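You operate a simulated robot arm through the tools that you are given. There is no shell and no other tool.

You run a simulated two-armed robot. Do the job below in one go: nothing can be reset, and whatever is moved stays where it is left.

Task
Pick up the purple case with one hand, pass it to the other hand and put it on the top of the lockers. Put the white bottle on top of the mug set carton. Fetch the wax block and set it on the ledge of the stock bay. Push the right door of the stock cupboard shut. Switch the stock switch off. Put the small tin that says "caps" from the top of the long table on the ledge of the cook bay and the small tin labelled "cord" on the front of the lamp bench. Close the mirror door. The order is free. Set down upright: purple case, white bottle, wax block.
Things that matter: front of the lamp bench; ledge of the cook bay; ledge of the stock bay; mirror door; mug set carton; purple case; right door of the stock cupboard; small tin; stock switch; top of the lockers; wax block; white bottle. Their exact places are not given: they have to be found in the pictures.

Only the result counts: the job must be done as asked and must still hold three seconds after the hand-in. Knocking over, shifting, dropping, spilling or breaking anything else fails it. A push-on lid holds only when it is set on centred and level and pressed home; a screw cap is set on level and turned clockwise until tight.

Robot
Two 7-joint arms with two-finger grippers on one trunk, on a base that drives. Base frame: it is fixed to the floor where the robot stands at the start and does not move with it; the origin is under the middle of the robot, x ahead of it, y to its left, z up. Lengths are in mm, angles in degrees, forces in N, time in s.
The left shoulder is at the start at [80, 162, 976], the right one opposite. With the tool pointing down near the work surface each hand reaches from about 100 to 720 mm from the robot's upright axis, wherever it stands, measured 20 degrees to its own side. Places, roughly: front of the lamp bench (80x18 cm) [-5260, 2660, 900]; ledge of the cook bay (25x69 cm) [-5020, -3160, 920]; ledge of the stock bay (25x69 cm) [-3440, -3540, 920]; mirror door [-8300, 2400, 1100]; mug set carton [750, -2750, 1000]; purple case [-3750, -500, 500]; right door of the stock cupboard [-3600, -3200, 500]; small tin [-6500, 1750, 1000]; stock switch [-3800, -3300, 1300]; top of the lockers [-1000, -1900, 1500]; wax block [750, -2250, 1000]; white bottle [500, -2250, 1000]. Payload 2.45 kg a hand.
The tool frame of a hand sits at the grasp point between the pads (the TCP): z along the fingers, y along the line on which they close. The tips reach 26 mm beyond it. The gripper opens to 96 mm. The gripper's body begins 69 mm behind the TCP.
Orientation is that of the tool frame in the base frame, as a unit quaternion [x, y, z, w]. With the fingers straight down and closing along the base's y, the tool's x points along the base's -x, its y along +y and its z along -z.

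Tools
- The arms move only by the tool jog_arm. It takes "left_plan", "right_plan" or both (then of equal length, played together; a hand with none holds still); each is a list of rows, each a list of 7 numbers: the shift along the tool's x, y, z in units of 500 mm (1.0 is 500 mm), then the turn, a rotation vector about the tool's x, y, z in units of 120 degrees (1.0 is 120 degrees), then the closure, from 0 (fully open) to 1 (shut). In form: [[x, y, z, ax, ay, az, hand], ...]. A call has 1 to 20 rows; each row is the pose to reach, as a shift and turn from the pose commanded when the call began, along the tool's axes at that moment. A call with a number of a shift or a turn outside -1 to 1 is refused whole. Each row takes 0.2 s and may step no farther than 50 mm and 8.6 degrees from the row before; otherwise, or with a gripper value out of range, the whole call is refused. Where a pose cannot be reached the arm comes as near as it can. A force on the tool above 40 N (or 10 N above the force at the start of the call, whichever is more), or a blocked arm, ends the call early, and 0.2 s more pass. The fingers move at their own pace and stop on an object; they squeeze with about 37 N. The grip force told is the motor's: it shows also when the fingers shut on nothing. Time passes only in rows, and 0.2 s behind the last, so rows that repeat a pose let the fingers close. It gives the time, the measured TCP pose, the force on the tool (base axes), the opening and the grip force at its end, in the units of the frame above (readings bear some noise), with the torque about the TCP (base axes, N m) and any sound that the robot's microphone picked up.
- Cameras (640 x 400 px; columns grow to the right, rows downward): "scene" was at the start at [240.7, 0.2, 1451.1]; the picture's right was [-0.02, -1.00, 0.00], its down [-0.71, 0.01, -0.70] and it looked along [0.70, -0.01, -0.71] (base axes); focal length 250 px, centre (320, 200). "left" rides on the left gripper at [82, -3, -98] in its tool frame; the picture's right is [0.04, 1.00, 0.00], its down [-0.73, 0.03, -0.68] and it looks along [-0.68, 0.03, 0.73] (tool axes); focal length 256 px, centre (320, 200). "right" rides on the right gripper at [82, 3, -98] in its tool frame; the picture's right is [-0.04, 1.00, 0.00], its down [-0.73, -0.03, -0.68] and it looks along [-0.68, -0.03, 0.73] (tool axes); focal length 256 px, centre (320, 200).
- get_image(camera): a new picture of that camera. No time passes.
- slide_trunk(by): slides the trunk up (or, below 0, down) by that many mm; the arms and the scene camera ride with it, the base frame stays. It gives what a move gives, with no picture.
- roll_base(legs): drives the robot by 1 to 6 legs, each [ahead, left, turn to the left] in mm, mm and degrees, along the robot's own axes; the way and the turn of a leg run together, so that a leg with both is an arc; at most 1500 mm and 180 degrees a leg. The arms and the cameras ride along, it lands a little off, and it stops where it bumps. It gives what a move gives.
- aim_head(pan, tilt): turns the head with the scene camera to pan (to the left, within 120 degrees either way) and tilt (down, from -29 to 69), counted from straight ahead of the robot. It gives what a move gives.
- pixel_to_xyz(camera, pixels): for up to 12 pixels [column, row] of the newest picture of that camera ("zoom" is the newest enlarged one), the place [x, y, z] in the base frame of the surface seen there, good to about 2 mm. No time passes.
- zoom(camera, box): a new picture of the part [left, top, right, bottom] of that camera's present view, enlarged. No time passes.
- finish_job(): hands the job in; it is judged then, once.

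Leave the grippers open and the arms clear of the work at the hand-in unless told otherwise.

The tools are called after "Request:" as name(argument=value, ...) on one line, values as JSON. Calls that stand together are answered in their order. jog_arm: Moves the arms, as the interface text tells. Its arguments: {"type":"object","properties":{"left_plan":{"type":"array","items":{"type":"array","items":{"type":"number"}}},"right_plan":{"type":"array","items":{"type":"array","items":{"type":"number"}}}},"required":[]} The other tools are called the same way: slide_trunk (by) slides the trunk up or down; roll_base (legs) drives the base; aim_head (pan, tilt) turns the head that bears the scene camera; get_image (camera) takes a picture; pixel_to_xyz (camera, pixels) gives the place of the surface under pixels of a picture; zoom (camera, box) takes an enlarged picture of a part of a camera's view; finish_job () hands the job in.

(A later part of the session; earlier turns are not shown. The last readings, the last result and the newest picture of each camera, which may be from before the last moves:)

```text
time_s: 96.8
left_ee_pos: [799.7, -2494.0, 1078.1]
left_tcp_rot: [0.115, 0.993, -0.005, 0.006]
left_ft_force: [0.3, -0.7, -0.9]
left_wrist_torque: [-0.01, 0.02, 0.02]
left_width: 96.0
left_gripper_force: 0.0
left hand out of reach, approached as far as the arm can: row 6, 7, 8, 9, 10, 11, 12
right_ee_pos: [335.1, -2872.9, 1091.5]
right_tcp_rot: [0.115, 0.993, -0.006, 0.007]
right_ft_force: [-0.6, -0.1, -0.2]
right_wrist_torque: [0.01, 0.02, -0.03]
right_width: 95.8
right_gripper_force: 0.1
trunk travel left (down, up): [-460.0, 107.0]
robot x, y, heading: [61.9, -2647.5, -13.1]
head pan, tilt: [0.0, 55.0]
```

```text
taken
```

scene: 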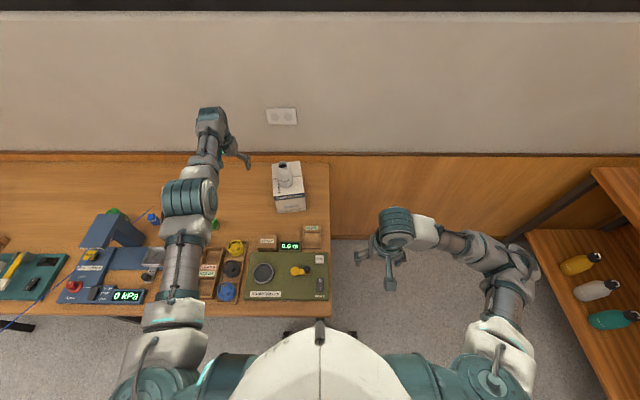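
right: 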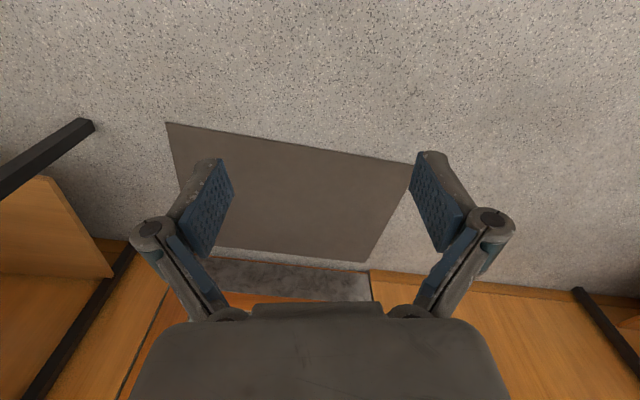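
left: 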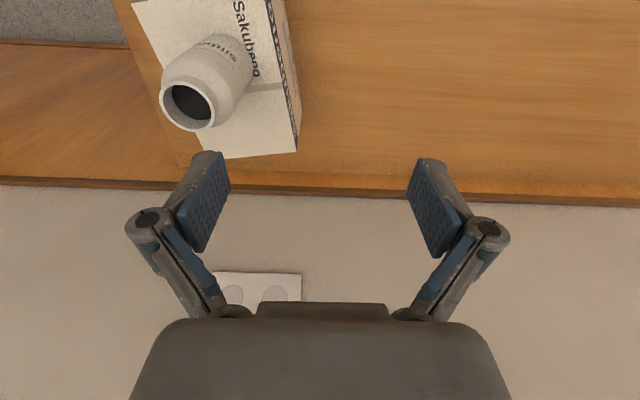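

The arm is stretched straight and retracting fails. I try to bend the elbow by moving the hand inward (right) and up a little — there's still room to the bottle — and then back.

Request:
jog_arm(left_plan=[[0, -0.02, -0.02, 0, 0, 0, 0], [0, -0.04, -0.04, 0, 0, 0, 0], [0, -0.06, -0.06, 0, 0, 0, 0], [0.02, -0.08, -0.08, 0, 0, 0, 0], [0.04, -0.09, -0.09, 0, 0, 0, 0], [0.06, -0.09, -0.09, 0, 0, 0, 0], [0.1, -0.09, -0.09, 0, 0, 0, 0], [0.15, -0.09, -0.09, 0, 0, 0, 0], [0.2, -0.09, -0.09, 0, 0, 0, 0]])

```text
time_s: 98.8
left_ee_pos: [794.1, -2535.2, 1129.2]
left_tcp_rot: [0.116, 0.993, -0.004, 0.006]
left_ft_force: [-0.1, 0.4, 0.2]
left_wrist_torque: [-0.07, 0.01, -0.01]
left_width: 96.2
left_gripper_force: 0.0
left hand out of reach, approached as far as the arm can: row 2, 3, 4, 5, 6, 7, 8, 9
right_ee_pos: [336.5, -2873.3, 1091.5]
right_tcp_rot: [0.114, 0.993, -0.005, 0.008]
right_ft_force: [-0.9, 0.6, 0.3]
right_wrist_torque: [0.03, -0.02, 0.03]
right_width: 96.1
right_gripper_force: 0.0
trunk travel left (down, up): [-460.0, 107.0]
robot x, y, heading: [61.4, -2648.1, -13.1]
head pan, tilt: [0.0, 55.0]
```

I drive back 450 mm so the hand is clear of the table things, and can then bend the arm freely.

Request:
roll_base(legs=[[-450, 0, 0]])

Request:
get_image(camera="scene")

```text
time_s: 101.5
left_ee_pos: [363.1, -2436.4, 1128.1]
left_tcp_rot: [0.117, 0.993, -0.004, 0.006]
left_ft_force: [0.6, 1.0, 0.0]
left_wrist_torque: [-0.02, 0.02, -0.01]
left_width: 96.2
left_gripper_force: 0.1
right_ee_pos: [-94.7, -2772.4, 1091.9]
right_tcp_rot: [0.113, 0.993, -0.005, 0.008]
right_ft_force: [0.3, -0.6, 0.1]
right_wrist_torque: [-0.01, 0.02, 0.01]
right_width: 96.3
right_gripper_force: 0.1
trunk travel left (down, up): [-460.0, 107.0]
robot x, y, heading: [-372.5, -2546.6, -13.2]
head pan, tilt: [0.0, 55.0]
```

```text
taken
```

scene: 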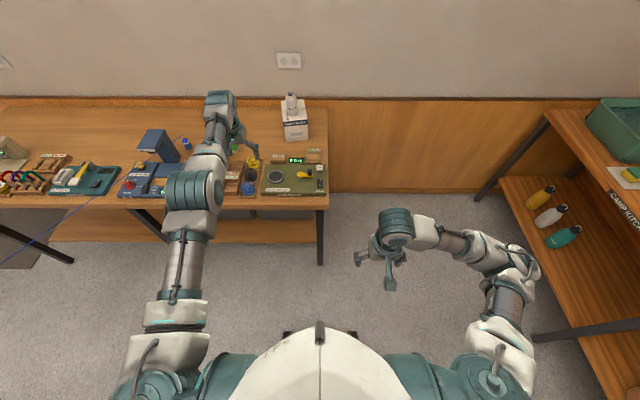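

Here I have more room, but the hand is still over the table's edge. I drive 480 to the right, past the table's end, into the open floor, to re-fold the arm safely.

Request:
roll_base(legs=[[0, -480, 0]])

Request:
jog_arm(left_plan=[[0.02, 0, 0.05, 0, 0, 0, 0], [0.04, 0, 0.12, 0, 0, 0, 0], [0.06, 0, 0.2, 0, 0, 0, 0], [0.08, 0, 0.28, 0, 0, 0, 0], [0.1, 0, 0.36, 0, 0, 0, 0], [0.12, 0, 0.44, 0, 0, 0, 0], [0.14, 0, 0.52, 0, 0, 0, 0], [0.16, 0, 0.6, 0, 0, 0, 0], [0.2, 0, 0.66, 0, 0, 0, 0], [0.24, 0, 0.7, 0, 0, 0, 0]])

Request:
get_image(camera="scene")

```text
time_s: 104.4
left_ee_pos: [256.3, -2903.4, 1137.6]
left_tcp_rot: [0.119, 0.993, -0.005, 0.015]
left_ft_force: [0.4, -0.3, -0.6]
left_wrist_torque: [0.02, 0.06, 0.03]
left_width: 95.8
left_gripper_force: 0.1
right_ee_pos: [-209.5, -3237.8, 1093.1]
right_tcp_rot: [0.116, 0.993, -0.005, 0.01]
right_ft_force: [0.2, 0.5, 0.1]
right_wrist_torque: [0.0, -0.01, 0.02]
right_width: 95.8
right_gripper_force: 0.0
trunk travel left (down, up): [-460.0, 107.0]
robot x, y, heading: [-478.3, -3012.9, -13.4]
head pan, tilt: [0.0, 55.0]
```

```text
time_s: 106.6
left_ee_pos: [179.5, -2879.7, 765.0]
left_tcp_rot: [0.118, 0.993, -0.007, 0.017]
left_ft_force: [0.4, 0.5, 1.0]
left_wrist_torque: [0.0, 0.0, 0.0]
left_width: 95.8
left_gripper_force: 0.1
left hand out of reach, approached as far as the arm can: row 1, 2, 3, 4, 5, 6, 7, 8, 9, 10
right_ee_pos: [-211.2, -3233.1, 1095.6]
right_tcp_rot: [0.116, 0.993, -0.007, 0.012]
right_ft_force: [-0.6, 0.2, -0.8]
right_wrist_torque: [0.0, -0.01, 0.0]
right_width: 95.8
right_gripper_force: 0.0
trunk travel left (down, up): [-460.0, 107.0]
robot x, y, heading: [-475.6, -3007.9, -13.5]
head pan, tilt: [0.0, 55.0]
```

```text
taken
```

scene: 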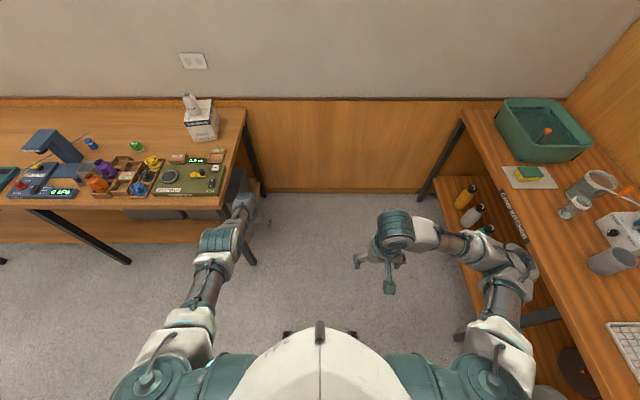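

The arm just swings stretched. I now try moving the hand inward (to the right) together with back, over a longer way, in open space.

Request:
jog_arm(left_plan=[[0.02, -0.08, 0, 0, 0, 0, 0], [0.04, -0.16, 0, 0, 0, 0, 0], [0.06, -0.24, 0, 0, 0, 0, 0], [0.1, -0.3, 0, 0, 0, 0, 0], [0.15, -0.34, 0, 0, 0, 0, 0], [0.2, -0.36, 0, 0, 0, 0, 0], [0.28, -0.36, 0, 0, 0, 0, 0], [0.36, -0.36, 0, 0, 0, 0, 0]])

Request:
get_image(camera="scene")

```text
time_s: 108.4
left_ee_pos: [52.3, -3070.0, 683.9]
left_tcp_rot: [0.119, 0.993, -0.006, 0.016]
left_ft_force: [0.5, 0.2, 0.6]
left_wrist_torque: [0.05, 0.04, 0.01]
left_width: 96.0
left_gripper_force: 0.0
left hand out of reach, approached as far as the arm can: row 1, 2, 3, 4, 5, 6, 7, 8
right_ee_pos: [-212.9, -3235.6, 1094.3]
right_tcp_rot: [0.116, 0.993, -0.006, 0.011]
right_ft_force: [0.2, -0.2, 0.4]
right_wrist_torque: [-0.03, 0.05, -0.03]
right_width: 95.7
right_gripper_force: 0.1
trunk travel left (down, up): [-460.0, 107.0]
robot x, y, heading: [-474.4, -3012.4, -13.5]
head pan, tilt: [0.0, 55.0]
```

```text
taken
```

scene: 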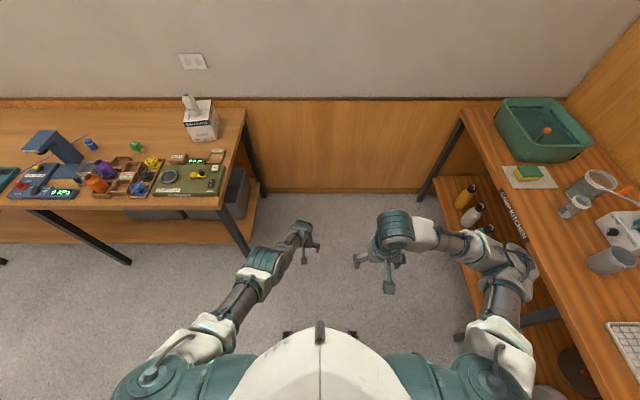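

Plain shifts won't bend the elbow, so I turn the hand about its own axis (clockwise from above) to force a bend, then pull back and turn back.

Request:
jog_arm(left_plan=[[0, 0, 0, 0, 0, 0.07, 0], [0, 0, 0, 0, 0, 0.14, 0], [0, 0, 0, 0, 0, 0.21, 0], [0, 0, 0, 0, 0, 0.28, 0], [0, 0, 0, 0, 0, 0.35, 0], [0.04, 0, 0, 0, 0, 0.35, 0], [0.08, 0, 0, 0, 0, 0.35, 0], [0.12, 0, 0, 0, 0, 0.35, 0], [0.16, 0, 0, 0, 0, 0.35, 0], [0.2, 0, 0, 0, 0, 0.35, 0]])

Request:
get_image(camera="scene")

```text
time_s: 110.6
left_ee_pos: [-0.2, -3079.6, 635.8]
left_tcp_rot: [0.466, 0.885, 0.0, 0.018]
left_ft_force: [-0.8, 0.9, 0.8]
left_wrist_torque: [-0.03, 0.04, 0.0]
left_width: 96.2
left_gripper_force: 0.0
left hand out of reach, approached as far as the arm can: row 6, 7, 8, 9, 10
right_ee_pos: [-213.3, -3235.3, 1094.5]
right_tcp_rot: [0.116, 0.993, -0.007, 0.011]
right_ft_force: [-0.4, 0.2, 0.0]
right_wrist_torque: [-0.01, -0.02, -0.03]
right_width: 95.8
right_gripper_force: 0.2
trunk travel left (down, up): [-460.0, 107.0]
robot x, y, heading: [-479.4, -3014.4, -13.3]
head pan, tilt: [0.0, 55.0]
```

```text
taken
```

scene: 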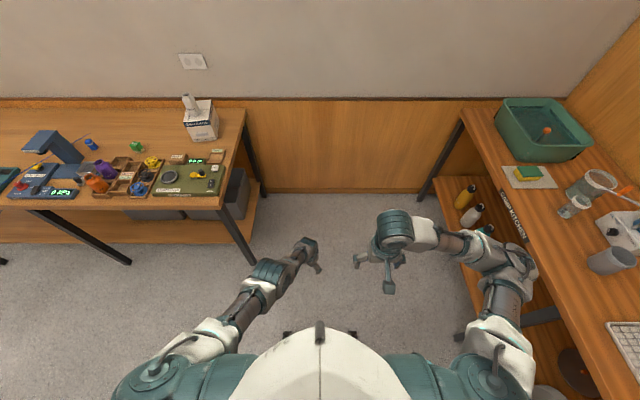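

No bend that way. I turn the hand the other way round (counter-clockwise) and try again.

Request:
jog_arm(left_plan=[[0, 0, 0, 0, 0, -0.07, 0], [0, 0, 0, 0, 0, -0.14, 0], [0, 0, 0, 0, 0, -0.21, 0], [0, 0, 0, 0, 0, -0.28, 0], [0, 0, 0, 0, 0, -0.35, 0], [0, 0, 0, 0, 0, -0.42, 0], [0, 0, 0, 0, 0, -0.49, 0], [0, 0, 0, 0, 0, -0.56, 0], [0, 0, 0, 0, 0, -0.63, 0], [0, 0, 0, 0, 0, -0.7, 0]])

Request:
jog_arm(left_plan=[[0, 0, -0.03, 0, 0, 0, 0], [0, 0, -0.06, 0, 0, 0, 0], [0, 0, -0.1, 0, 0, 0, 0], [0, 0, -0.15, 0, 0, 0, 0], [0, 0, -0.2, 0, 0, 0, 0]])

Request:
get_image(camera="scene")

```text
time_s: 112.8
left_ee_pos: [1.1, -3076.4, 634.9]
left_tcp_rot: [-0.246, 0.969, -0.011, 0.014]
left_ft_force: [0.1, 0.8, -0.2]
left_wrist_torque: [-0.02, 0.03, -0.01]
left_width: 96.2
left_gripper_force: 0.2
left hand out of reach, approached as far as the arm can: row 5, 6
right_ee_pos: [-212.0, -3236.6, 1094.4]
right_tcp_rot: [0.115, 0.993, -0.006, 0.011]
right_ft_force: [0.2, 0.4, 0.5]
right_wrist_torque: [0.0, -0.04, 0.0]
right_width: 96.1
right_gripper_force: 0.0
trunk travel left (down, up): [-460.0, 107.0]
robot x, y, heading: [-477.8, -3011.2, -13.2]
head pan, tilt: [0.0, 55.0]
```

```text
time_s: 114.0
left_ee_pos: [-10.4, -3073.3, 737.6]
left_tcp_rot: [-0.246, 0.969, -0.01, 0.014]
left_ft_force: [0.4, -1.1, 0.3]
left_wrist_torque: [-0.01, -0.04, 0.03]
left_width: 96.0
left_gripper_force: 0.0
left hand out of reach, approached as far as the arm can: row 1, 2
right_ee_pos: [-212.7, -3237.3, 1095.3]
right_tcp_rot: [0.115, 0.993, -0.007, 0.011]
right_ft_force: [0.4, -0.3, 0.9]
right_wrist_torque: [0.0, -0.01, -0.01]
right_width: 95.9
right_gripper_force: 0.1
trunk travel left (down, up): [-460.0, 107.0]
robot x, y, heading: [-477.8, -3011.2, -13.2]
head pan, tilt: [0.0, 55.0]
```

```text
taken
```

scene: 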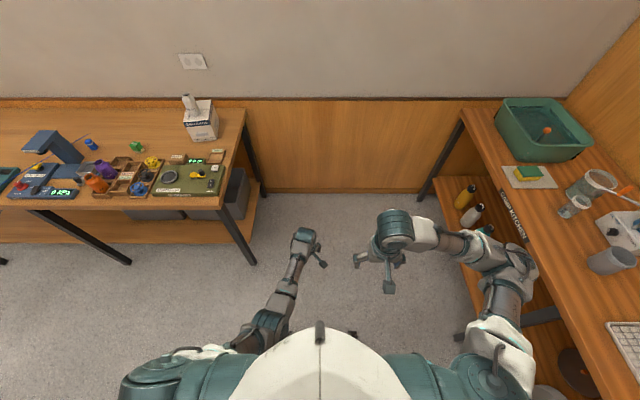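

The elbow has bent now. I turn the hand back to its old heading while lifting it, in gentle steps.

Request:
jog_arm(left_plan=[[0, 0, -0.03, 0, 0, 0.03, 0], [0, 0, -0.07, 0, 0, 0.08, 0], [0, 0, -0.11, 0, 0, 0.14, 0], [0, 0, -0.16, 0, 0, 0.2, 0], [0, 0, -0.21, 0, 0, 0.26, 0], [0, 0, -0.26, 0, 0, 0.31, 0], [0, 0, -0.3, 0, 0, 0.34, 0], [0, 0, -0.33, 0, 0, 0.35, 0]])

Request:
get_image(camera="scene")

```text
time_s: 115.8
left_ee_pos: [-11.0, -3071.3, 904.3]
left_tcp_rot: [0.119, 0.993, -0.005, 0.017]
left_ft_force: [0.1, -1.0, 0.6]
left_wrist_torque: [0.03, 0.01, -0.01]
left_width: 95.9
left_gripper_force: 0.1
right_ee_pos: [-212.5, -3235.6, 1094.7]
right_tcp_rot: [0.116, 0.993, -0.007, 0.012]
right_ft_force: [-0.3, -0.2, -0.2]
right_wrist_torque: [-0.02, 0.0, 0.01]
right_width: 96.1
right_gripper_force: 0.2
trunk travel left (down, up): [-460.0, 107.0]
robot x, y, heading: [-479.6, -3018.1, -13.3]
head pan, tilt: [0.0, 55.0]
```

```text
taken
```

scene: 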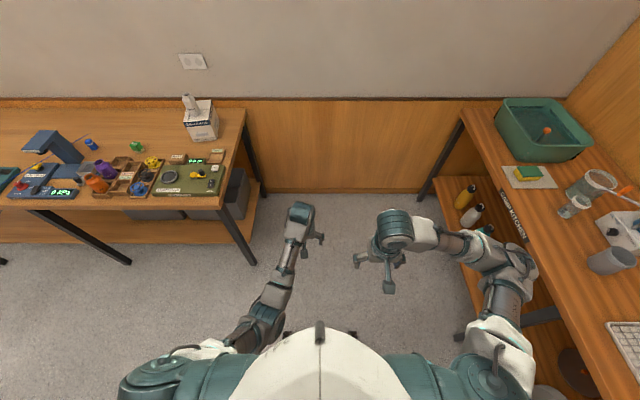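

The left hand follows well again. I check the leak tester's height (blue column at about (45,140)) before driving back in front of the wax.

Request:
pixel_to_xyz(camera="scene", pixels=[[45, 135], [70, 150], [30, 145], [136, 143], [90, 142], [190, 97], [205, 105]])

Request:
jog_arm(left_plan=[[0, 0, -0.03, 0, 0, 0, 0], [0, 0, -0.08, 0, 0, 0, 0], [0, 0, -0.14, 0, 0, 0, 0], [0, 0.02, -0.21, 0, 0, 0, 0], [0, 0.04, -0.28, 0, 0, 0, 0], [0, 0.06, -0.34, 0, 0, 0, 0], [0, 0.08, -0.38, 0, 0, 0, 0], [0, 0.1, -0.4, 0, 0, 0, 0]])

Request:
zoom(camera="scene", box=[0, 80, 260, 240])

```text
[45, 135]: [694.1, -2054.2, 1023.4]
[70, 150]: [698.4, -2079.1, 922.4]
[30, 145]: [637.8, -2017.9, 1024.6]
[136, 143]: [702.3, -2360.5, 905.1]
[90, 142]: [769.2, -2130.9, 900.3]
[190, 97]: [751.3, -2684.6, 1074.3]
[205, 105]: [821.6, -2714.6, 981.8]
```

```text
time_s: 117.6
left_ee_pos: [82.2, -3039.6, 984.7]
left_tcp_rot: [0.119, 0.993, -0.007, 0.018]
left_ft_force: [0.9, -0.3, 0.1]
left_wrist_torque: [-0.06, -0.01, -0.01]
left_width: 95.9
left_gripper_force: 0.0
left hand out of reach, approached as far as the arm can: row 2, 3, 4, 5, 6, 7, 8
right_ee_pos: [-213.2, -3234.5, 1093.3]
right_tcp_rot: [0.115, 0.993, -0.007, 0.012]
right_ft_force: [0.3, 0.2, 0.2]
right_wrist_torque: [-0.04, 0.0, -0.01]
right_width: 96.0
right_gripper_force: 0.0
trunk travel left (down, up): [-460.0, 107.0]
robot x, y, heading: [-474.9, -3010.7, -13.4]
head pan, tilt: [0.0, 55.0]
```

```text
2.46 times, centred on (130, 160) of scene
```

zoom: 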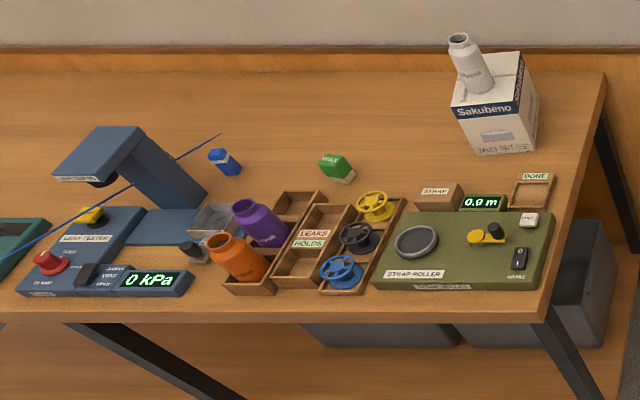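

The left arm (elbow low now) can't go higher here. For the wax I'll use the right hand, so I tuck the left hand low, back and to the left side.

Request:
jog_arm(left_plan=[[0.03, 0.03, 0.02, 0, 0, 0, 0], [0.08, 0.08, 0.06, 0, 0, 0, 0], [0.14, 0.13, 0.1, 0, 0, 0, 0], [0.21, 0.18, 0.14, 0, 0, 0, 0], [0.28, 0.23, 0.18, 0, 0, 0, 0], [0.35, 0.28, 0.22, 0, 0, 0, 0], [0.42, 0.34, 0.25, 0, 0, 0, 0], [0.49, 0.4, 0.28, 0, 0, 0, 0], [0.56, 0.46, 0.3, 0, 0, 0, 0], [0.62, 0.52, 0.3, 0, 0, 0, 0], [0.66, 0.57, 0.3, 0, 0, 0, 0], [0.68, 0.6, 0.3, 0, 0, 0, 0]])

Request:
get_image(camera="scene")

```text
time_s: 120.2
left_ee_pos: [-170.8, -2674.1, 811.0]
left_tcp_rot: [0.119, 0.993, -0.007, 0.018]
left_ft_force: [-0.2, 0.2, -0.5]
left_wrist_torque: [-0.02, -0.01, 0.01]
left_width: 95.9
left_gripper_force: 0.0
right_ee_pos: [-211.9, -3234.7, 1094.6]
right_tcp_rot: [0.116, 0.993, -0.008, 0.011]
right_ft_force: [0.1, -0.6, -0.3]
right_wrist_torque: [-0.01, -0.01, 0.01]
right_width: 96.0
right_gripper_force: 0.1
trunk travel left (down, up): [-460.0, 107.0]
robot x, y, heading: [-477.4, -3013.0, -13.1]
head pan, tilt: [0.0, 55.0]
```

```text
taken
```

scene: 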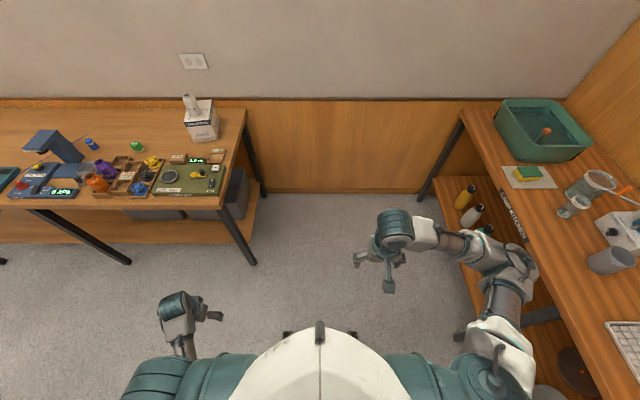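

Good. I pull it 110 mm further back so it will stay clear of the table edge.

Request:
jog_arm(left_plan=[[0.04, 0.01, 0, 0, 0, 0, 0], [0.09, 0.02, 0.02, 0, 0, 0, 0], [0.15, 0.03, 0.04, 0, 0, 0, 0], [0.2, 0.04, 0.05, 0, 0, 0, 0], [0.23, 0.04, 0.05, 0, 0, 0, 0]])

Request:
roll_base(legs=[[0, 1060, 0], [250, 0, 0]])

Request:
get_image(camera="scene")

```text
time_s: 121.4
left_ee_pos: [-274.7, -2629.2, 782.8]
left_tcp_rot: [0.118, 0.993, -0.006, 0.018]
left_ft_force: [0.0, 0.7, 0.4]
left_wrist_torque: [0.02, 0.0, 0.01]
left_width: 95.7
left_gripper_force: 0.1
right_ee_pos: [-212.6, -3234.7, 1094.3]
right_tcp_rot: [0.115, 0.993, -0.008, 0.011]
right_ft_force: [0.7, 0.0, 0.1]
right_wrist_torque: [-0.02, -0.02, -0.02]
right_width: 96.0
right_gripper_force: 0.0
trunk travel left (down, up): [-460.0, 107.0]
robot x, y, heading: [-482.1, -3008.7, -13.5]
head pan, tilt: [0.0, 55.0]
```

```text
time_s: 128.3
left_ee_pos: [204.6, -1648.2, 782.6]
left_tcp_rot: [0.109, 0.994, -0.006, 0.018]
left_ft_force: [-0.3, 0.1, 0.6]
left_wrist_torque: [-0.01, 0.03, -0.02]
left_width: 96.1
left_gripper_force: 0.0
right_ee_pos: [278.7, -2253.3, 1095.3]
right_tcp_rot: [0.106, 0.994, -0.007, 0.012]
right_ft_force: [-0.6, 0.3, 0.5]
right_wrist_torque: [-0.04, -0.01, 0.0]
right_width: 96.0
right_gripper_force: 0.1
trunk travel left (down, up): [-460.0, 107.0]
robot x, y, heading: [12.3, -2032.1, -12.3]
head pan, tilt: [0.0, 55.0]
```

```text
taken
```

scene: 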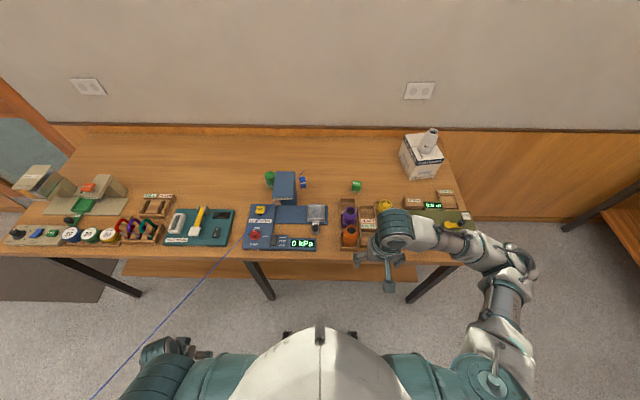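

Wax is ahead at (357,186). I drive 140 ahead with a slight turn to be square with the table.

Request:
roll_base(legs=[[140, 0, -1.0]])

Request:
jog_arm(right_plan=[[0, 0, 0, 0, 0, 0, 0], [0, 0, 0, 0, 0, 0, 0], [0, 0, 0, 0, 0, 0, 0], [0, 0, 0, 0, 0, 0, 0], [0, 0, 0, 0, 0, 0, 0], [0, 0, 0, 0, 0, 0, 0], [0, 0, 0, 0, 0, 0, 0], [0, 0, 0, 0, 0, 0, 0], [0, 0, 0, 0, 0, 0, 0]])

Request:
get_image(camera="scene")

Request:
zoom(camera="scene", box=[320, 140, 420, 220])

Request:
get_image(camera="right")

```text
time_s: 129.6
left_ee_pos: [344.6, -1682.7, 782.9]
left_tcp_rot: [0.117, 0.993, -0.007, 0.017]
left_ft_force: [-0.2, -1.1, -0.3]
left_wrist_torque: [-0.02, 0.03, 0.0]
left_width: 96.0
left_gripper_force: 0.1
right_ee_pos: [408.4, -2288.2, 1095.8]
right_tcp_rot: [0.116, 0.993, -0.008, 0.013]
right_ft_force: [-0.2, -0.5, 0.0]
right_wrist_torque: [-0.03, 0.0, 0.0]
right_width: 96.2
right_gripper_force: 0.1
trunk travel left (down, up): [-460.0, 107.0]
robot x, y, heading: [143.6, -2067.0, -13.6]
head pan, tilt: [0.0, 55.0]
```

```text
time_s: 131.6
left_ee_pos: [345.5, -1682.6, 782.7]
left_tcp_rot: [0.118, 0.993, -0.007, 0.018]
left_ft_force: [0.4, -0.8, 0.3]
left_wrist_torque: [-0.01, -0.01, 0.03]
left_width: 96.1
left_gripper_force: 0.0
right_ee_pos: [407.9, -2287.3, 1095.5]
right_tcp_rot: [0.116, 0.993, -0.007, 0.012]
right_ft_force: [-0.3, -0.1, -0.2]
right_wrist_torque: [0.02, 0.0, 0.01]
right_width: 95.9
right_gripper_force: 0.0
trunk travel left (down, up): [-460.0, 107.0]
robot x, y, heading: [138.7, -2068.2, -13.6]
head pan, tilt: [0.0, 55.0]
```

```text
taken
```

scene: 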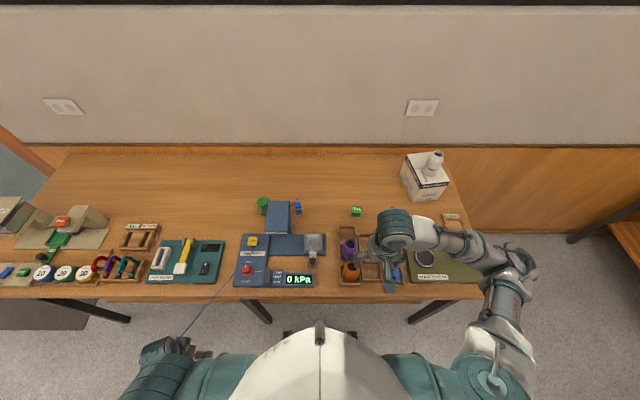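

```text
5.00 times, centred on (370, 180) of scene
```

zoom: 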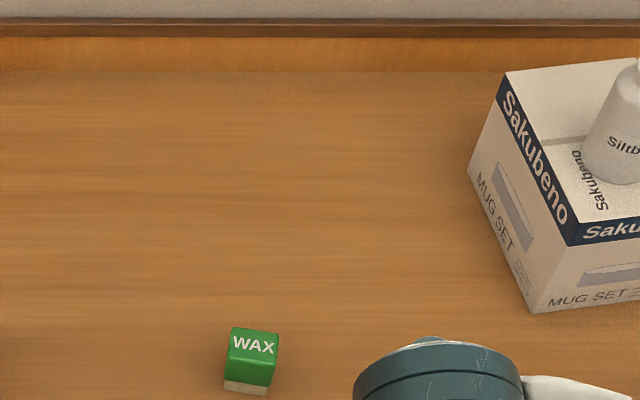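

```text
taken
```

right: 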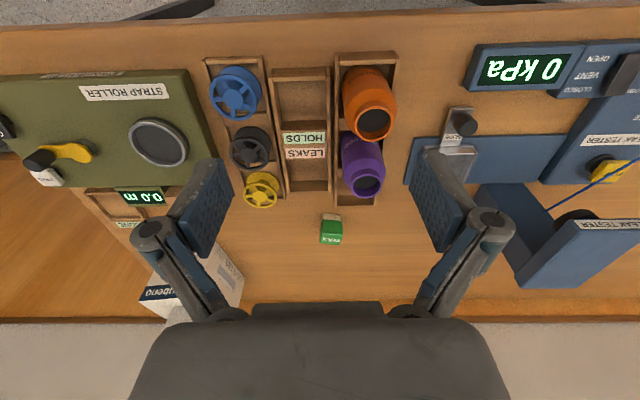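

I measure the wax block from the right wrist camera (at (331,230)).

Request:
zoom(camera="right", box=[300, 205, 364, 245])

Request:
pixel_to_xyz(camera="right", pixels=[[331, 239], [322, 236], [340, 236], [331, 243], [322, 228], [341, 228], [331, 222], [331, 217]])

```text
10.00 times, centred on (332, 225) of right
```

zoom: 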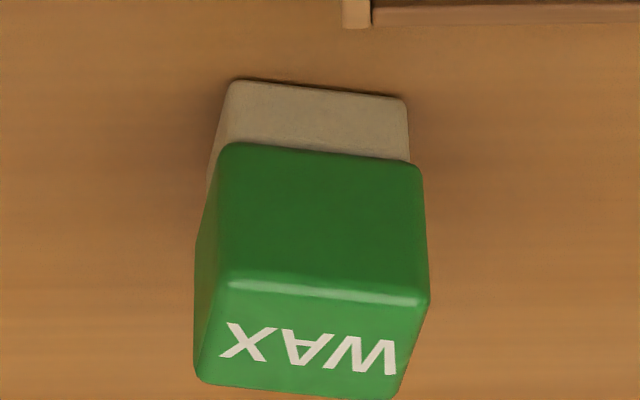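

```text
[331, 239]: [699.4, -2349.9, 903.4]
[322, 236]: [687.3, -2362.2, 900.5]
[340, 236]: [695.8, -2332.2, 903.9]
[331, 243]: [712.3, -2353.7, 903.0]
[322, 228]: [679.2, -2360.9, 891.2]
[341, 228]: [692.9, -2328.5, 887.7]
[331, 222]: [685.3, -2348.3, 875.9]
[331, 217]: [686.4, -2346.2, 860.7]
```

Wax block: centre ≈ (701,-2349), about 7° turned relative to the hand, top 905. I bring the right hand over it, still high, turned by 7°.

Request:
jog_arm(right_plan=[[-0.02, 0, 0, 0, 0, 0.01, 0], [-0.06, 0.001, 0, 0, 0, 0.02, 0], [-0.12, 0.003, 0, 0, 0, 0.03, 0], [-0.2, 0.005, 0, 0, 0, 0.04, 0], [-0.28, 0.007, 0, 0, 0, 0.05, 0], [-0.36, 0.009, 0, 0, 0, 0.06, 0], [-0.44, 0.011, 0, 0, 0, 0.06, 0], [-0.51, 0.013, 0, 0, 0, 0.06, 0], [-0.56, 0.014, 0, 0, 0, 0.06, 0], [-0.59, 0.014, 0, 0, 0, 0.06, 0], [-0.595, 0.014, 0.02, 0, 0, 0.06, 0], [-0.595, 0.014, 0.05, 0, 0, 0.06, 0], [-0.595, 0.014, 0.09, 0, 0, 0.06, 0], [-0.595, 0.014, 0.12, 0, 0, 0.06, 0], [-0.595, 0.014, 0.14, 0, 0, 0.06, 0], [-0.595, 0.014, 0.14, 0, 0, 0.06, 0], [-0.595, 0.014, 0.14, 0, 0, 0.06, 0], [-0.595, 0.014, 0.14, 0, 0, 0.06, 0], [-0.595, 0.014, 0.14, 0, 0, 0.06, 0], [-0.595, 0.014, 0.14, 0, 0, 0.06, 0]])

Request:
get_image(camera="right")

```text
time_s: 135.8
left_ee_pos: [345.3, -1681.4, 783.0]
left_tcp_rot: [0.118, 0.993, -0.006, 0.018]
left_ft_force: [0.6, 0.0, -0.2]
left_wrist_torque: [0.01, -0.02, 0.01]
left_width: 96.0
left_gripper_force: 0.2
right_ee_pos: [701.5, -2350.0, 1032.3]
right_tcp_rot: [0.177, 0.984, -0.007, 0.012]
right_ft_force: [-0.6, 0.1, 0.0]
right_wrist_torque: [0.0, -0.01, -0.01]
right_width: 96.3
right_gripper_force: 0.1
trunk travel left (down, up): [-460.0, 107.0]
robot x, y, heading: [144.4, -2064.9, -13.2]
head pan, tilt: [0.0, 55.0]
```

```text
taken
```

right: 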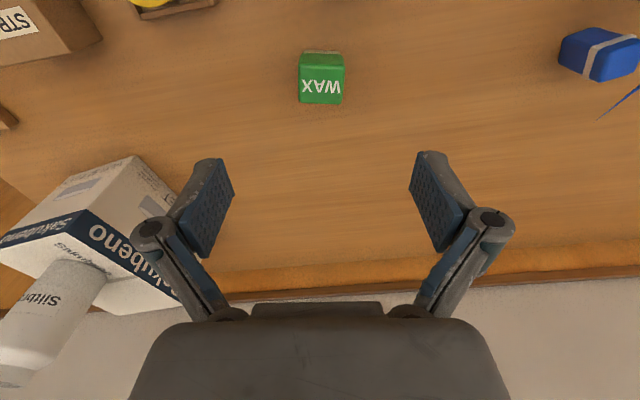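

Over the wax now, square with it. I descend slowly 147 mm to z≈885 with slight tilt compensation.

Request:
jog_arm(right_plan=[[0, 0, 0.02, 0, 0, 0, 0], [0.001, 0.001, 0.05, 0, 0, 0, 0], [0.002, 0.001, 0.09, 0, 0, 0, 0], [0.003, 0.002, 0.13, 0, 0, 0, 0], [0.004, 0.003, 0.17, 0, 0, 0, 0], [0.005, 0.003, 0.21, 0, 0, 0, 0], [0.006, 0.004, 0.24, 0, 0, 0, 0], [0.006, 0.005, 0.265, 0, 0, 0, 0], [0.006, 0.005, 0.28, 0, 0, 0, 0], [0.006, 0.005, 0.29, 0, 0, 0, 0], [0.006, 0.005, 0.294, 0, 0, 0, 0], [0.006, 0.005, 0.294, 0, 0, 0, 0], [0.006, 0.005, 0.294, 0, 0, 0, 0], [0.006, 0.005, 0.294, 0, 0, 0, 0], [0.006, 0.005, 0.294, 0, 0, 0, 0]])

Request:
get_image(camera="right")

```text
time_s: 139.0
left_ee_pos: [345.8, -1681.9, 783.7]
left_tcp_rot: [0.118, 0.993, -0.006, 0.018]
left_ft_force: [-0.8, 0.2, -0.6]
left_wrist_torque: [0.0, 0.0, 0.03]
left_width: 95.9
left_gripper_force: 0.0
right_ee_pos: [704.2, -2347.9, 888.7]
right_tcp_rot: [0.177, 0.984, -0.007, 0.012]
right_ft_force: [-0.3, 0.9, 0.3]
right_wrist_torque: [-0.01, 0.0, 0.0]
right_width: 96.2
right_gripper_force: 0.2
trunk travel left (down, up): [-460.0, 107.0]
robot x, y, heading: [142.4, -2067.5, -13.4]
head pan, tilt: [0.0, 55.0]
```

```text
taken
```

right: 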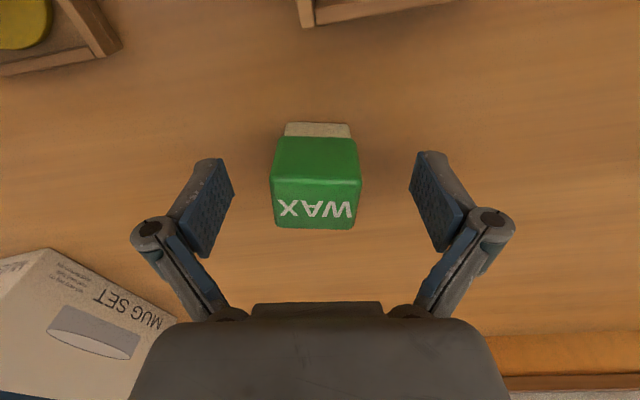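

Centred. I close on the wax block.

Request:
jog_arm(right_plan=[[0, 0, 0, 0, 0, 0, 0.4], [0, 0, 0, 0, 0, 0, 0.55], [0, 0, 0, 0, 0, 0, 0.7], [0, 0, 0, 0, 0, 0, 1], [0, 0, 0, 0, 0, 0, 1], [0, 0, 0, 0, 0, 0, 1]])

Request:
jog_arm(right_plan=[[0, 0, -0.01, 0, 0, 0, 1], [0, 0, -0.03, 0, 0, 0, 1], [0, 0, -0.06, 0, 0, 0, 1], [0, 0, -0.1, 0, 0, 0, 1], [0, 0, -0.15, 0, 0, 0, 1], [0, 0, -0.21, 0, 0, 0, 1], [0, 0, -0.27, 0, 0, 0, 1], [0, 0, -0.33, 0, 0, 0, 1], [0, 0, -0.38, 0, 0, 0, 1], [0, 0, -0.41, 0, 0, 0, 1], [0, 0, -0.42, 0, 0, 0, 1]])

Request:
get_image(camera="right")

```text
time_s: 140.4
left_ee_pos: [345.9, -1681.7, 782.9]
left_tcp_rot: [0.118, 0.993, -0.006, 0.017]
left_ft_force: [-0.5, 0.5, 0.3]
left_wrist_torque: [-0.01, -0.02, 0.01]
left_width: 95.9
left_gripper_force: 0.0
right_ee_pos: [703.1, -2348.0, 887.2]
right_tcp_rot: [0.177, 0.984, -0.006, 0.012]
right_ft_force: [-0.1, -1.5, 1.9]
right_wrist_torque: [0.04, 0.05, 0.05]
right_width: 38.3
right_gripper_force: 36.9
trunk travel left (down, up): [-460.0, 107.0]
robot x, y, heading: [141.6, -2064.4, -13.1]
head pan, tilt: [0.0, 55.0]
```

```text
time_s: 142.8
left_ee_pos: [344.3, -1681.4, 783.8]
left_tcp_rot: [0.117, 0.993, -0.007, 0.018]
left_ft_force: [0.1, 0.6, -0.8]
left_wrist_torque: [0.01, 0.03, -0.01]
left_width: 96.1
left_gripper_force: 0.0
right_ee_pos: [700.3, -2344.5, 1093.4]
right_tcp_rot: [0.177, 0.984, -0.007, 0.012]
right_ft_force: [-0.3, -0.2, -0.7]
right_wrist_torque: [0.04, -0.04, -0.02]
right_width: 38.0
right_gripper_force: 37.3
trunk travel left (down, up): [-460.0, 107.0]
robot x, y, heading: [139.5, -2067.2, -13.3]
head pan, tilt: [0.0, 55.0]
```

```text
taken
```

right: 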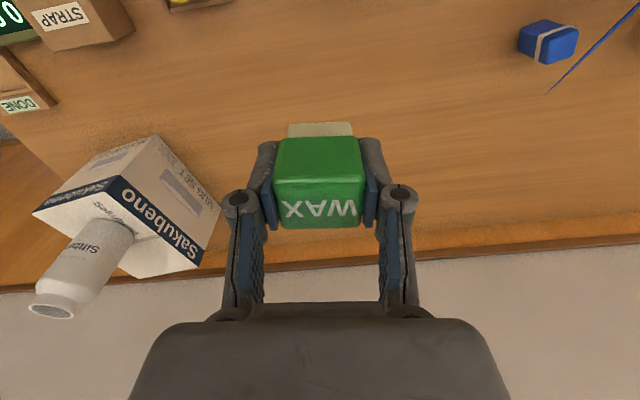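

The wax is held (38 mm wide). I pull the right hand back to its carrying place near the robot, then look around for the way to the stock bay.

Request:
jog_arm(right_plan=[[0.02, 0, 0, 0, 0, 0, 1], [0.06, 0, 0, 0, 0, 0, 1], [0.12, 0, 0, 0, 0, 0, 1], [0.19, 0, 0, 0, 0, 0, 1], [0.26, 0, 0, 0, 0, 0, 1], [0.33, 0, 0, 0, 0, 0, 1], [0.4, 0, 0, 0, 0, 0, 1], [0.46, 0, 0, 0, 0, 0, 1], [0.51, 0, 0, 0, 0, 0, 1], [0.54, 0, 0, 0, 0, 0, 1], [0.55, 0, 0, 0, 0, 0, 1]])

Request:
roll_base(legs=[[-330, 0, 0], [0, -900, 0]])

Request:
aim_head(pan=-110, tilt=20)

Request:
get_image(camera="scene")

```text
time_s: 145.2
left_ee_pos: [345.3, -1681.8, 783.2]
left_tcp_rot: [0.118, 0.993, -0.006, 0.017]
left_ft_force: [0.2, 0.3, -0.3]
left_wrist_torque: [0.03, -0.01, -0.02]
left_width: 96.2
left_gripper_force: 0.1
right_ee_pos: [440.7, -2250.4, 1088.1]
right_tcp_rot: [0.177, 0.984, -0.007, 0.012]
right_ft_force: [0.4, -0.6, -1.0]
right_wrist_torque: [-0.02, -0.02, -0.01]
right_width: 38.5
right_gripper_force: 37.3
trunk travel left (down, up): [-460.0, 107.0]
robot x, y, heading: [141.1, -2066.3, -13.2]
head pan, tilt: [0.0, 55.0]
```

```text
time_s: 151.6
left_ee_pos: [-171.1, -2455.2, 782.5]
left_tcp_rot: [0.113, 0.993, -0.005, 0.018]
left_ft_force: [0.0, 0.1, 0.6]
left_wrist_torque: [0.01, 0.0, 0.02]
left_width: 96.0
left_gripper_force: 0.1
right_ee_pos: [-68.9, -3022.3, 1089.4]
right_tcp_rot: [0.173, 0.985, -0.007, 0.012]
right_ft_force: [-0.3, -0.1, -0.1]
right_wrist_torque: [-0.02, -0.01, -0.03]
right_width: 38.3
right_gripper_force: 37.2
trunk travel left (down, up): [-460.0, 107.0]
robot x, y, heading: [-368.4, -2841.4, -12.8]
head pan, tilt: [0.0, 55.0]
```

```text
time_s: 153.4
left_ee_pos: [-171.1, -2454.6, 783.1]
left_tcp_rot: [0.113, 0.993, -0.006, 0.018]
left_ft_force: [-0.3, 0.0, 0.1]
left_wrist_torque: [-0.03, -0.03, -0.02]
left_width: 96.0
left_gripper_force: 0.1
right_ee_pos: [-69.6, -3022.3, 1089.2]
right_tcp_rot: [0.173, 0.985, -0.006, 0.012]
right_ft_force: [0.2, -0.2, 0.2]
right_wrist_torque: [-0.03, -0.01, 0.0]
right_width: 38.4
right_gripper_force: 37.3
trunk travel left (down, up): [-460.0, 107.0]
robot x, y, heading: [-370.8, -2838.0, -12.8]
head pan, tilt: [-110.0, 20.0]
```

```text
taken
```

scene: 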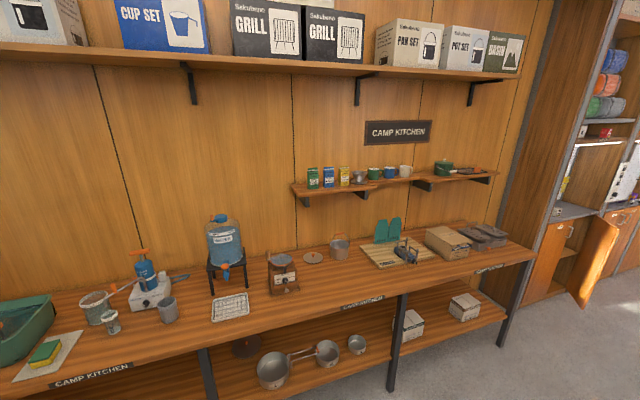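

I see a passage to the right past the kitchen bench, with bays beyond (an open lower door at (595,250)). I turn the robot to the right to face that way.

Request:
roll_base(legs=[[0, 0, -75], [0, 0, -75]])

Request:
aim_head(pan=0, tilt=15)

Request:
get_image(camera="scene")

Request:
pixel_to_xyz(camera="scene", pixels=[[100, 300], [320, 300], [500, 300], [320, 220], [200, 220], [450, 220], [320, 380], [560, 250], [100, 200], [250, 180], [350, 180], [600, 350]])

```text
time_s: 160.4
left_ee_pos: [-377.5, -3273.5, 782.7]
left_tcp_rot: [0.993, 0.118, -0.018, -0.002]
left_ft_force: [0.0, 0.3, -0.4]
left_wrist_torque: [0.01, 0.01, -0.02]
left_width: 96.3
left_gripper_force: 0.2
right_ee_pos: [-719.7, -2810.9, 1088.2]
right_tcp_rot: [0.998, 0.058, -0.013, -0.004]
right_ft_force: [-0.1, 0.1, -0.1]
right_wrist_torque: [0.0, 0.01, -0.01]
right_width: 38.1
right_gripper_force: 36.6
trunk travel left (down, up): [-460.0, 107.0]
robot x, y, heading: [-368.6, -2835.3, -166.2]
head pan, tilt: [-110.0, 20.0]
```

```text
time_s: 162.3
left_ee_pos: [-377.6, -3274.7, 782.6]
left_tcp_rot: [0.993, 0.118, -0.019, -0.002]
left_ft_force: [-0.2, 0.3, -0.7]
left_wrist_torque: [-0.03, 0.02, -0.02]
left_width: 96.0
left_gripper_force: 0.1
right_ee_pos: [-719.0, -2810.0, 1089.4]
right_tcp_rot: [0.998, 0.057, -0.014, -0.003]
right_ft_force: [-0.7, 0.1, -0.2]
right_wrist_torque: [0.0, 0.01, 0.0]
right_width: 38.2
right_gripper_force: 37.0
trunk travel left (down, up): [-460.0, 107.0]
robot x, y, heading: [-369.0, -2842.5, -166.3]
head pan, tilt: [0.0, 15.0]
```

```text
taken
```

scene: 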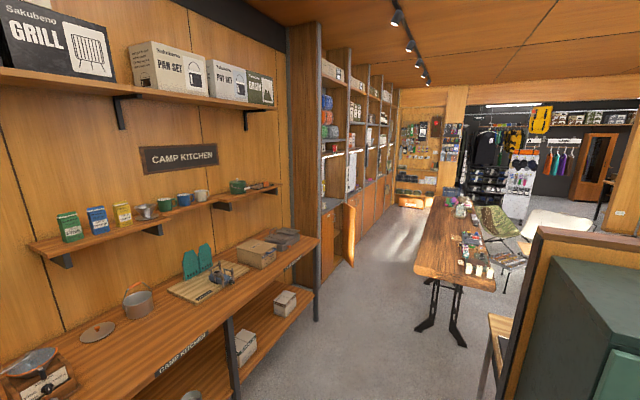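

```text
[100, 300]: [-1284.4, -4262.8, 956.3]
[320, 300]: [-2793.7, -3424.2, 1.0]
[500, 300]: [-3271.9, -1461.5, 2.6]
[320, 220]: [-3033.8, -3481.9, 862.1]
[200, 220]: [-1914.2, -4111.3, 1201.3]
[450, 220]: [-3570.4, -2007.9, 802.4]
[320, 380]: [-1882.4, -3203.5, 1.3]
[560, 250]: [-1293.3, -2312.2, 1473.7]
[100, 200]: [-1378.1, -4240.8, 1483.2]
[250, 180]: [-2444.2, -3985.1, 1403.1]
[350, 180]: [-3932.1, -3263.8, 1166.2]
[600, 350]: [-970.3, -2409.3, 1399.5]
```

The way west is clear: bays on the left (open lower door at (345,240)), an island table at (470,250). I measure the table's edge and the open door before driving.

Request:
pixel_to_xyz(camera="scene", pixels=[[417, 272], [440, 210], [445, 195], [425, 325], [465, 345], [493, 288], [352, 258], [345, 225], [333, 210], [440, 200], [500, 320], [480, 395]])

Request:
zoom(camera="scene", box=[280, 100, 440, 280])

Request:
zoom(camera="scene", box=[400, 150, 640, 350])

```text
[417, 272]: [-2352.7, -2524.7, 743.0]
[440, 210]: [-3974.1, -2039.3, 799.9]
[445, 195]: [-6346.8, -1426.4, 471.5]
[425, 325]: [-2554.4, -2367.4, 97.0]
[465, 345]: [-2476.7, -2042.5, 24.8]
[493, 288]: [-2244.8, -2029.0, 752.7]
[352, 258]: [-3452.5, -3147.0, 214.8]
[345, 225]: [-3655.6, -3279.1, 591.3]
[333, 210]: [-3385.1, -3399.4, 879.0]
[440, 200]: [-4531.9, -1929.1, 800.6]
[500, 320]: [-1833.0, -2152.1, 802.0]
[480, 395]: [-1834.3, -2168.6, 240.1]
```

```text
2.22 times, centred on (360, 190) of scene
```

zoom: 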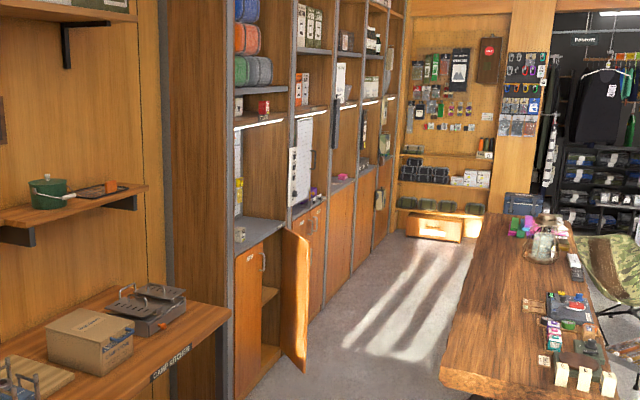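

```text
2.00 times, centred on (520, 250) of scene
```

zoom: 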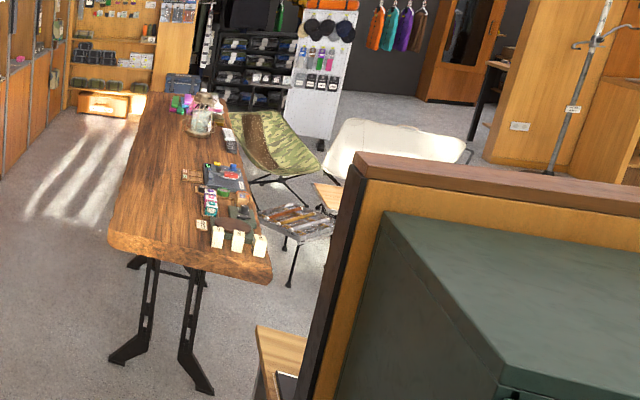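

The corridor between island table and bays is about 1.1 m wide. I turn to face the bays (heading -103.4°), then move right along them and look.

Request:
roll_base(legs=[[0, 0, 62.9], [300, 0, 0], [0, -1100, 0], [120, -1000, 0]])

Request:
aim_head(pan=-20, tilt=25)

Request:
get_image(camera="scene")

```text
time_s: 176.8
left_ee_pos: [-2070.4, -2965.7, 791.3]
left_tcp_rot: [0.755, 0.653, -0.053, 0.033]
left_ft_force: [-0.9, -1.7, -5.3]
left_wrist_torque: [0.12, -0.06, 0.0]
left_width: 96.2
left_gripper_force: 0.1
right_ee_pos: [-2657.1, -3094.6, 1086.8]
right_tcp_rot: [0.822, 0.567, -0.051, -0.004]
right_ft_force: [0.1, 0.7, -4.7]
right_wrist_torque: [-0.07, 0.04, -0.01]
right_width: 38.1
right_gripper_force: 37.5
trunk travel left (down, up): [-460.0, 107.0]
robot x, y, heading: [-2507.6, -2780.3, -98.4]
head pan, tilt: [0.0, 15.0]
stopped in leg 4: the robot was blocked; the commanded pose is now the measured one
```

```text
time_s: 177.7
left_ee_pos: [-2148.3, -2940.6, 809.4]
left_tcp_rot: [0.751, 0.66, -0.012, 0.035]
left_ft_force: [-1.1, -0.9, -1.0]
left_wrist_torque: [0.08, -0.02, -0.01]
left_width: 95.8
left_gripper_force: 0.3
right_ee_pos: [-2734.4, -3079.5, 1083.5]
right_tcp_rot: [0.802, 0.597, -0.019, 0.021]
right_ft_force: [0.5, -0.1, -1.4]
right_wrist_torque: [0.1, 0.05, -0.05]
right_width: 38.4
right_gripper_force: 37.2
trunk travel left (down, up): [-460.0, 107.0]
robot x, y, heading: [-2517.0, -2774.2, -97.8]
head pan, tilt: [-20.0, 25.0]
```

```text
taken
```

scene: 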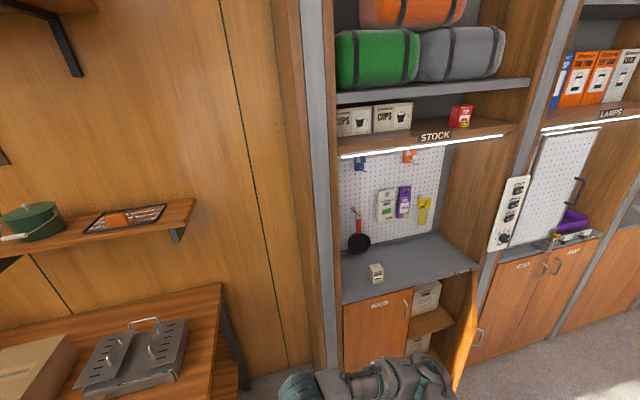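

Blocked in the last leg and the robot leaned for a moment. I look for what I touched: first right-down, then right-behind.

Request:
aim_head(pan=-70, tilt=55)

Request:
get_image(camera="scene")

Request:
aim_head(pan=-120, tilt=50)

Request:
get_image(camera="scene")

```text
time_s: 178.8
left_ee_pos: [-2068.4, -2942.8, 783.8]
left_tcp_rot: [0.749, 0.661, -0.036, 0.015]
left_ft_force: [0.1, -0.1, 1.9]
left_wrist_torque: [-0.02, 0.08, 0.03]
left_width: 96.1
left_gripper_force: 0.1
right_ee_pos: [-2632.2, -3081.3, 1100.9]
right_tcp_rot: [0.797, 0.603, -0.043, 0.006]
right_ft_force: [0.8, 0.6, 2.0]
right_wrist_torque: [-0.09, -0.04, 0.03]
right_width: 38.1
right_gripper_force: 37.3
trunk travel left (down, up): [-460.0, 107.0]
robot x, y, heading: [-2501.6, -2772.9, -98.5]
head pan, tilt: [-70.0, 55.0]
```

```text
taken
```

scene: 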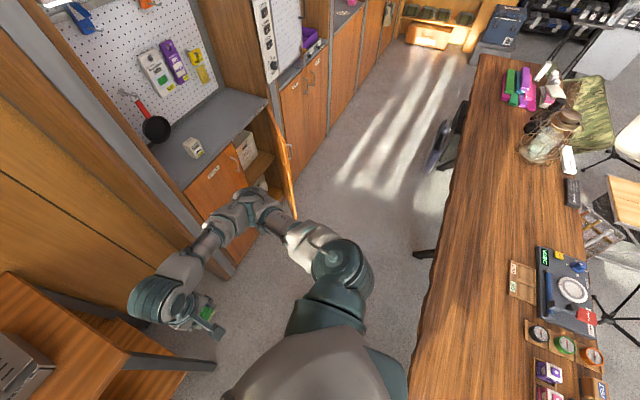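

```text
time_s: 180.0
left_ee_pos: [-2054.2, -2948.9, 773.3]
left_tcp_rot: [0.752, 0.658, -0.038, 0.004]
left_ft_force: [0.4, 0.2, 0.8]
left_wrist_torque: [-0.01, 0.09, 0.0]
left_width: 96.1
left_gripper_force: 0.1
right_ee_pos: [-2617.3, -3087.2, 1096.6]
right_tcp_rot: [0.796, 0.602, -0.06, -0.014]
right_ft_force: [2.1, 0.4, -0.6]
right_wrist_torque: [-0.02, 0.17, 0.01]
right_width: 38.4
right_gripper_force: 37.7
trunk travel left (down, up): [-460.0, 107.0]
robot x, y, heading: [-2490.5, -2776.7, -98.4]
head pan, tilt: [-120.0, 50.0]
```

```text
taken
```

scene: 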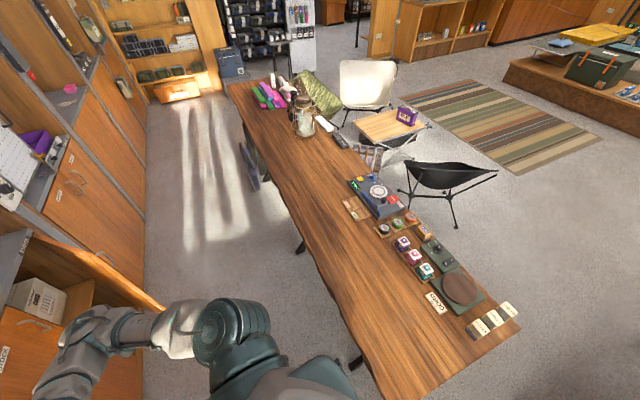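

The base's right rear seems to have ridden onto the outward foot of the island table's leg, so the robot leans. I back off gently to the left (east) and slightly forward, away from the table.

Request:
roll_base(legs=[[30, 120, 0]])

Request:
get_image(camera="scene")

```text
time_s: 181.3
left_ee_pos: [-2027.7, -2942.3, 787.1]
left_tcp_rot: [0.71, 0.704, -0.018, -0.015]
left_ft_force: [2.0, 1.0, -2.7]
left_wrist_torque: [-0.06, 0.3, -0.02]
left_width: 95.9
left_gripper_force: 0.0
right_ee_pos: [-2499.4, -3087.4, 1104.7]
right_tcp_rot: [0.731, 0.674, 0.027, 0.1]
right_ft_force: [1.0, -0.9, -2.3]
right_wrist_torque: [0.08, 0.11, 0.01]
right_width: 38.0
right_gripper_force: 36.5
trunk travel left (down, up): [-460.0, 107.0]
robot x, y, heading: [-2389.6, -2817.4, -97.4]
head pan, tilt: [-120.0, 50.0]
stopped in leg 1: the robot was blocked; the commanded pose is now the measured one
```

```text
taken
```

scene: 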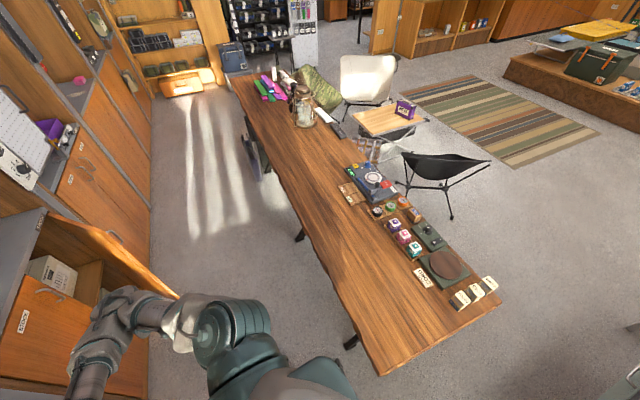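

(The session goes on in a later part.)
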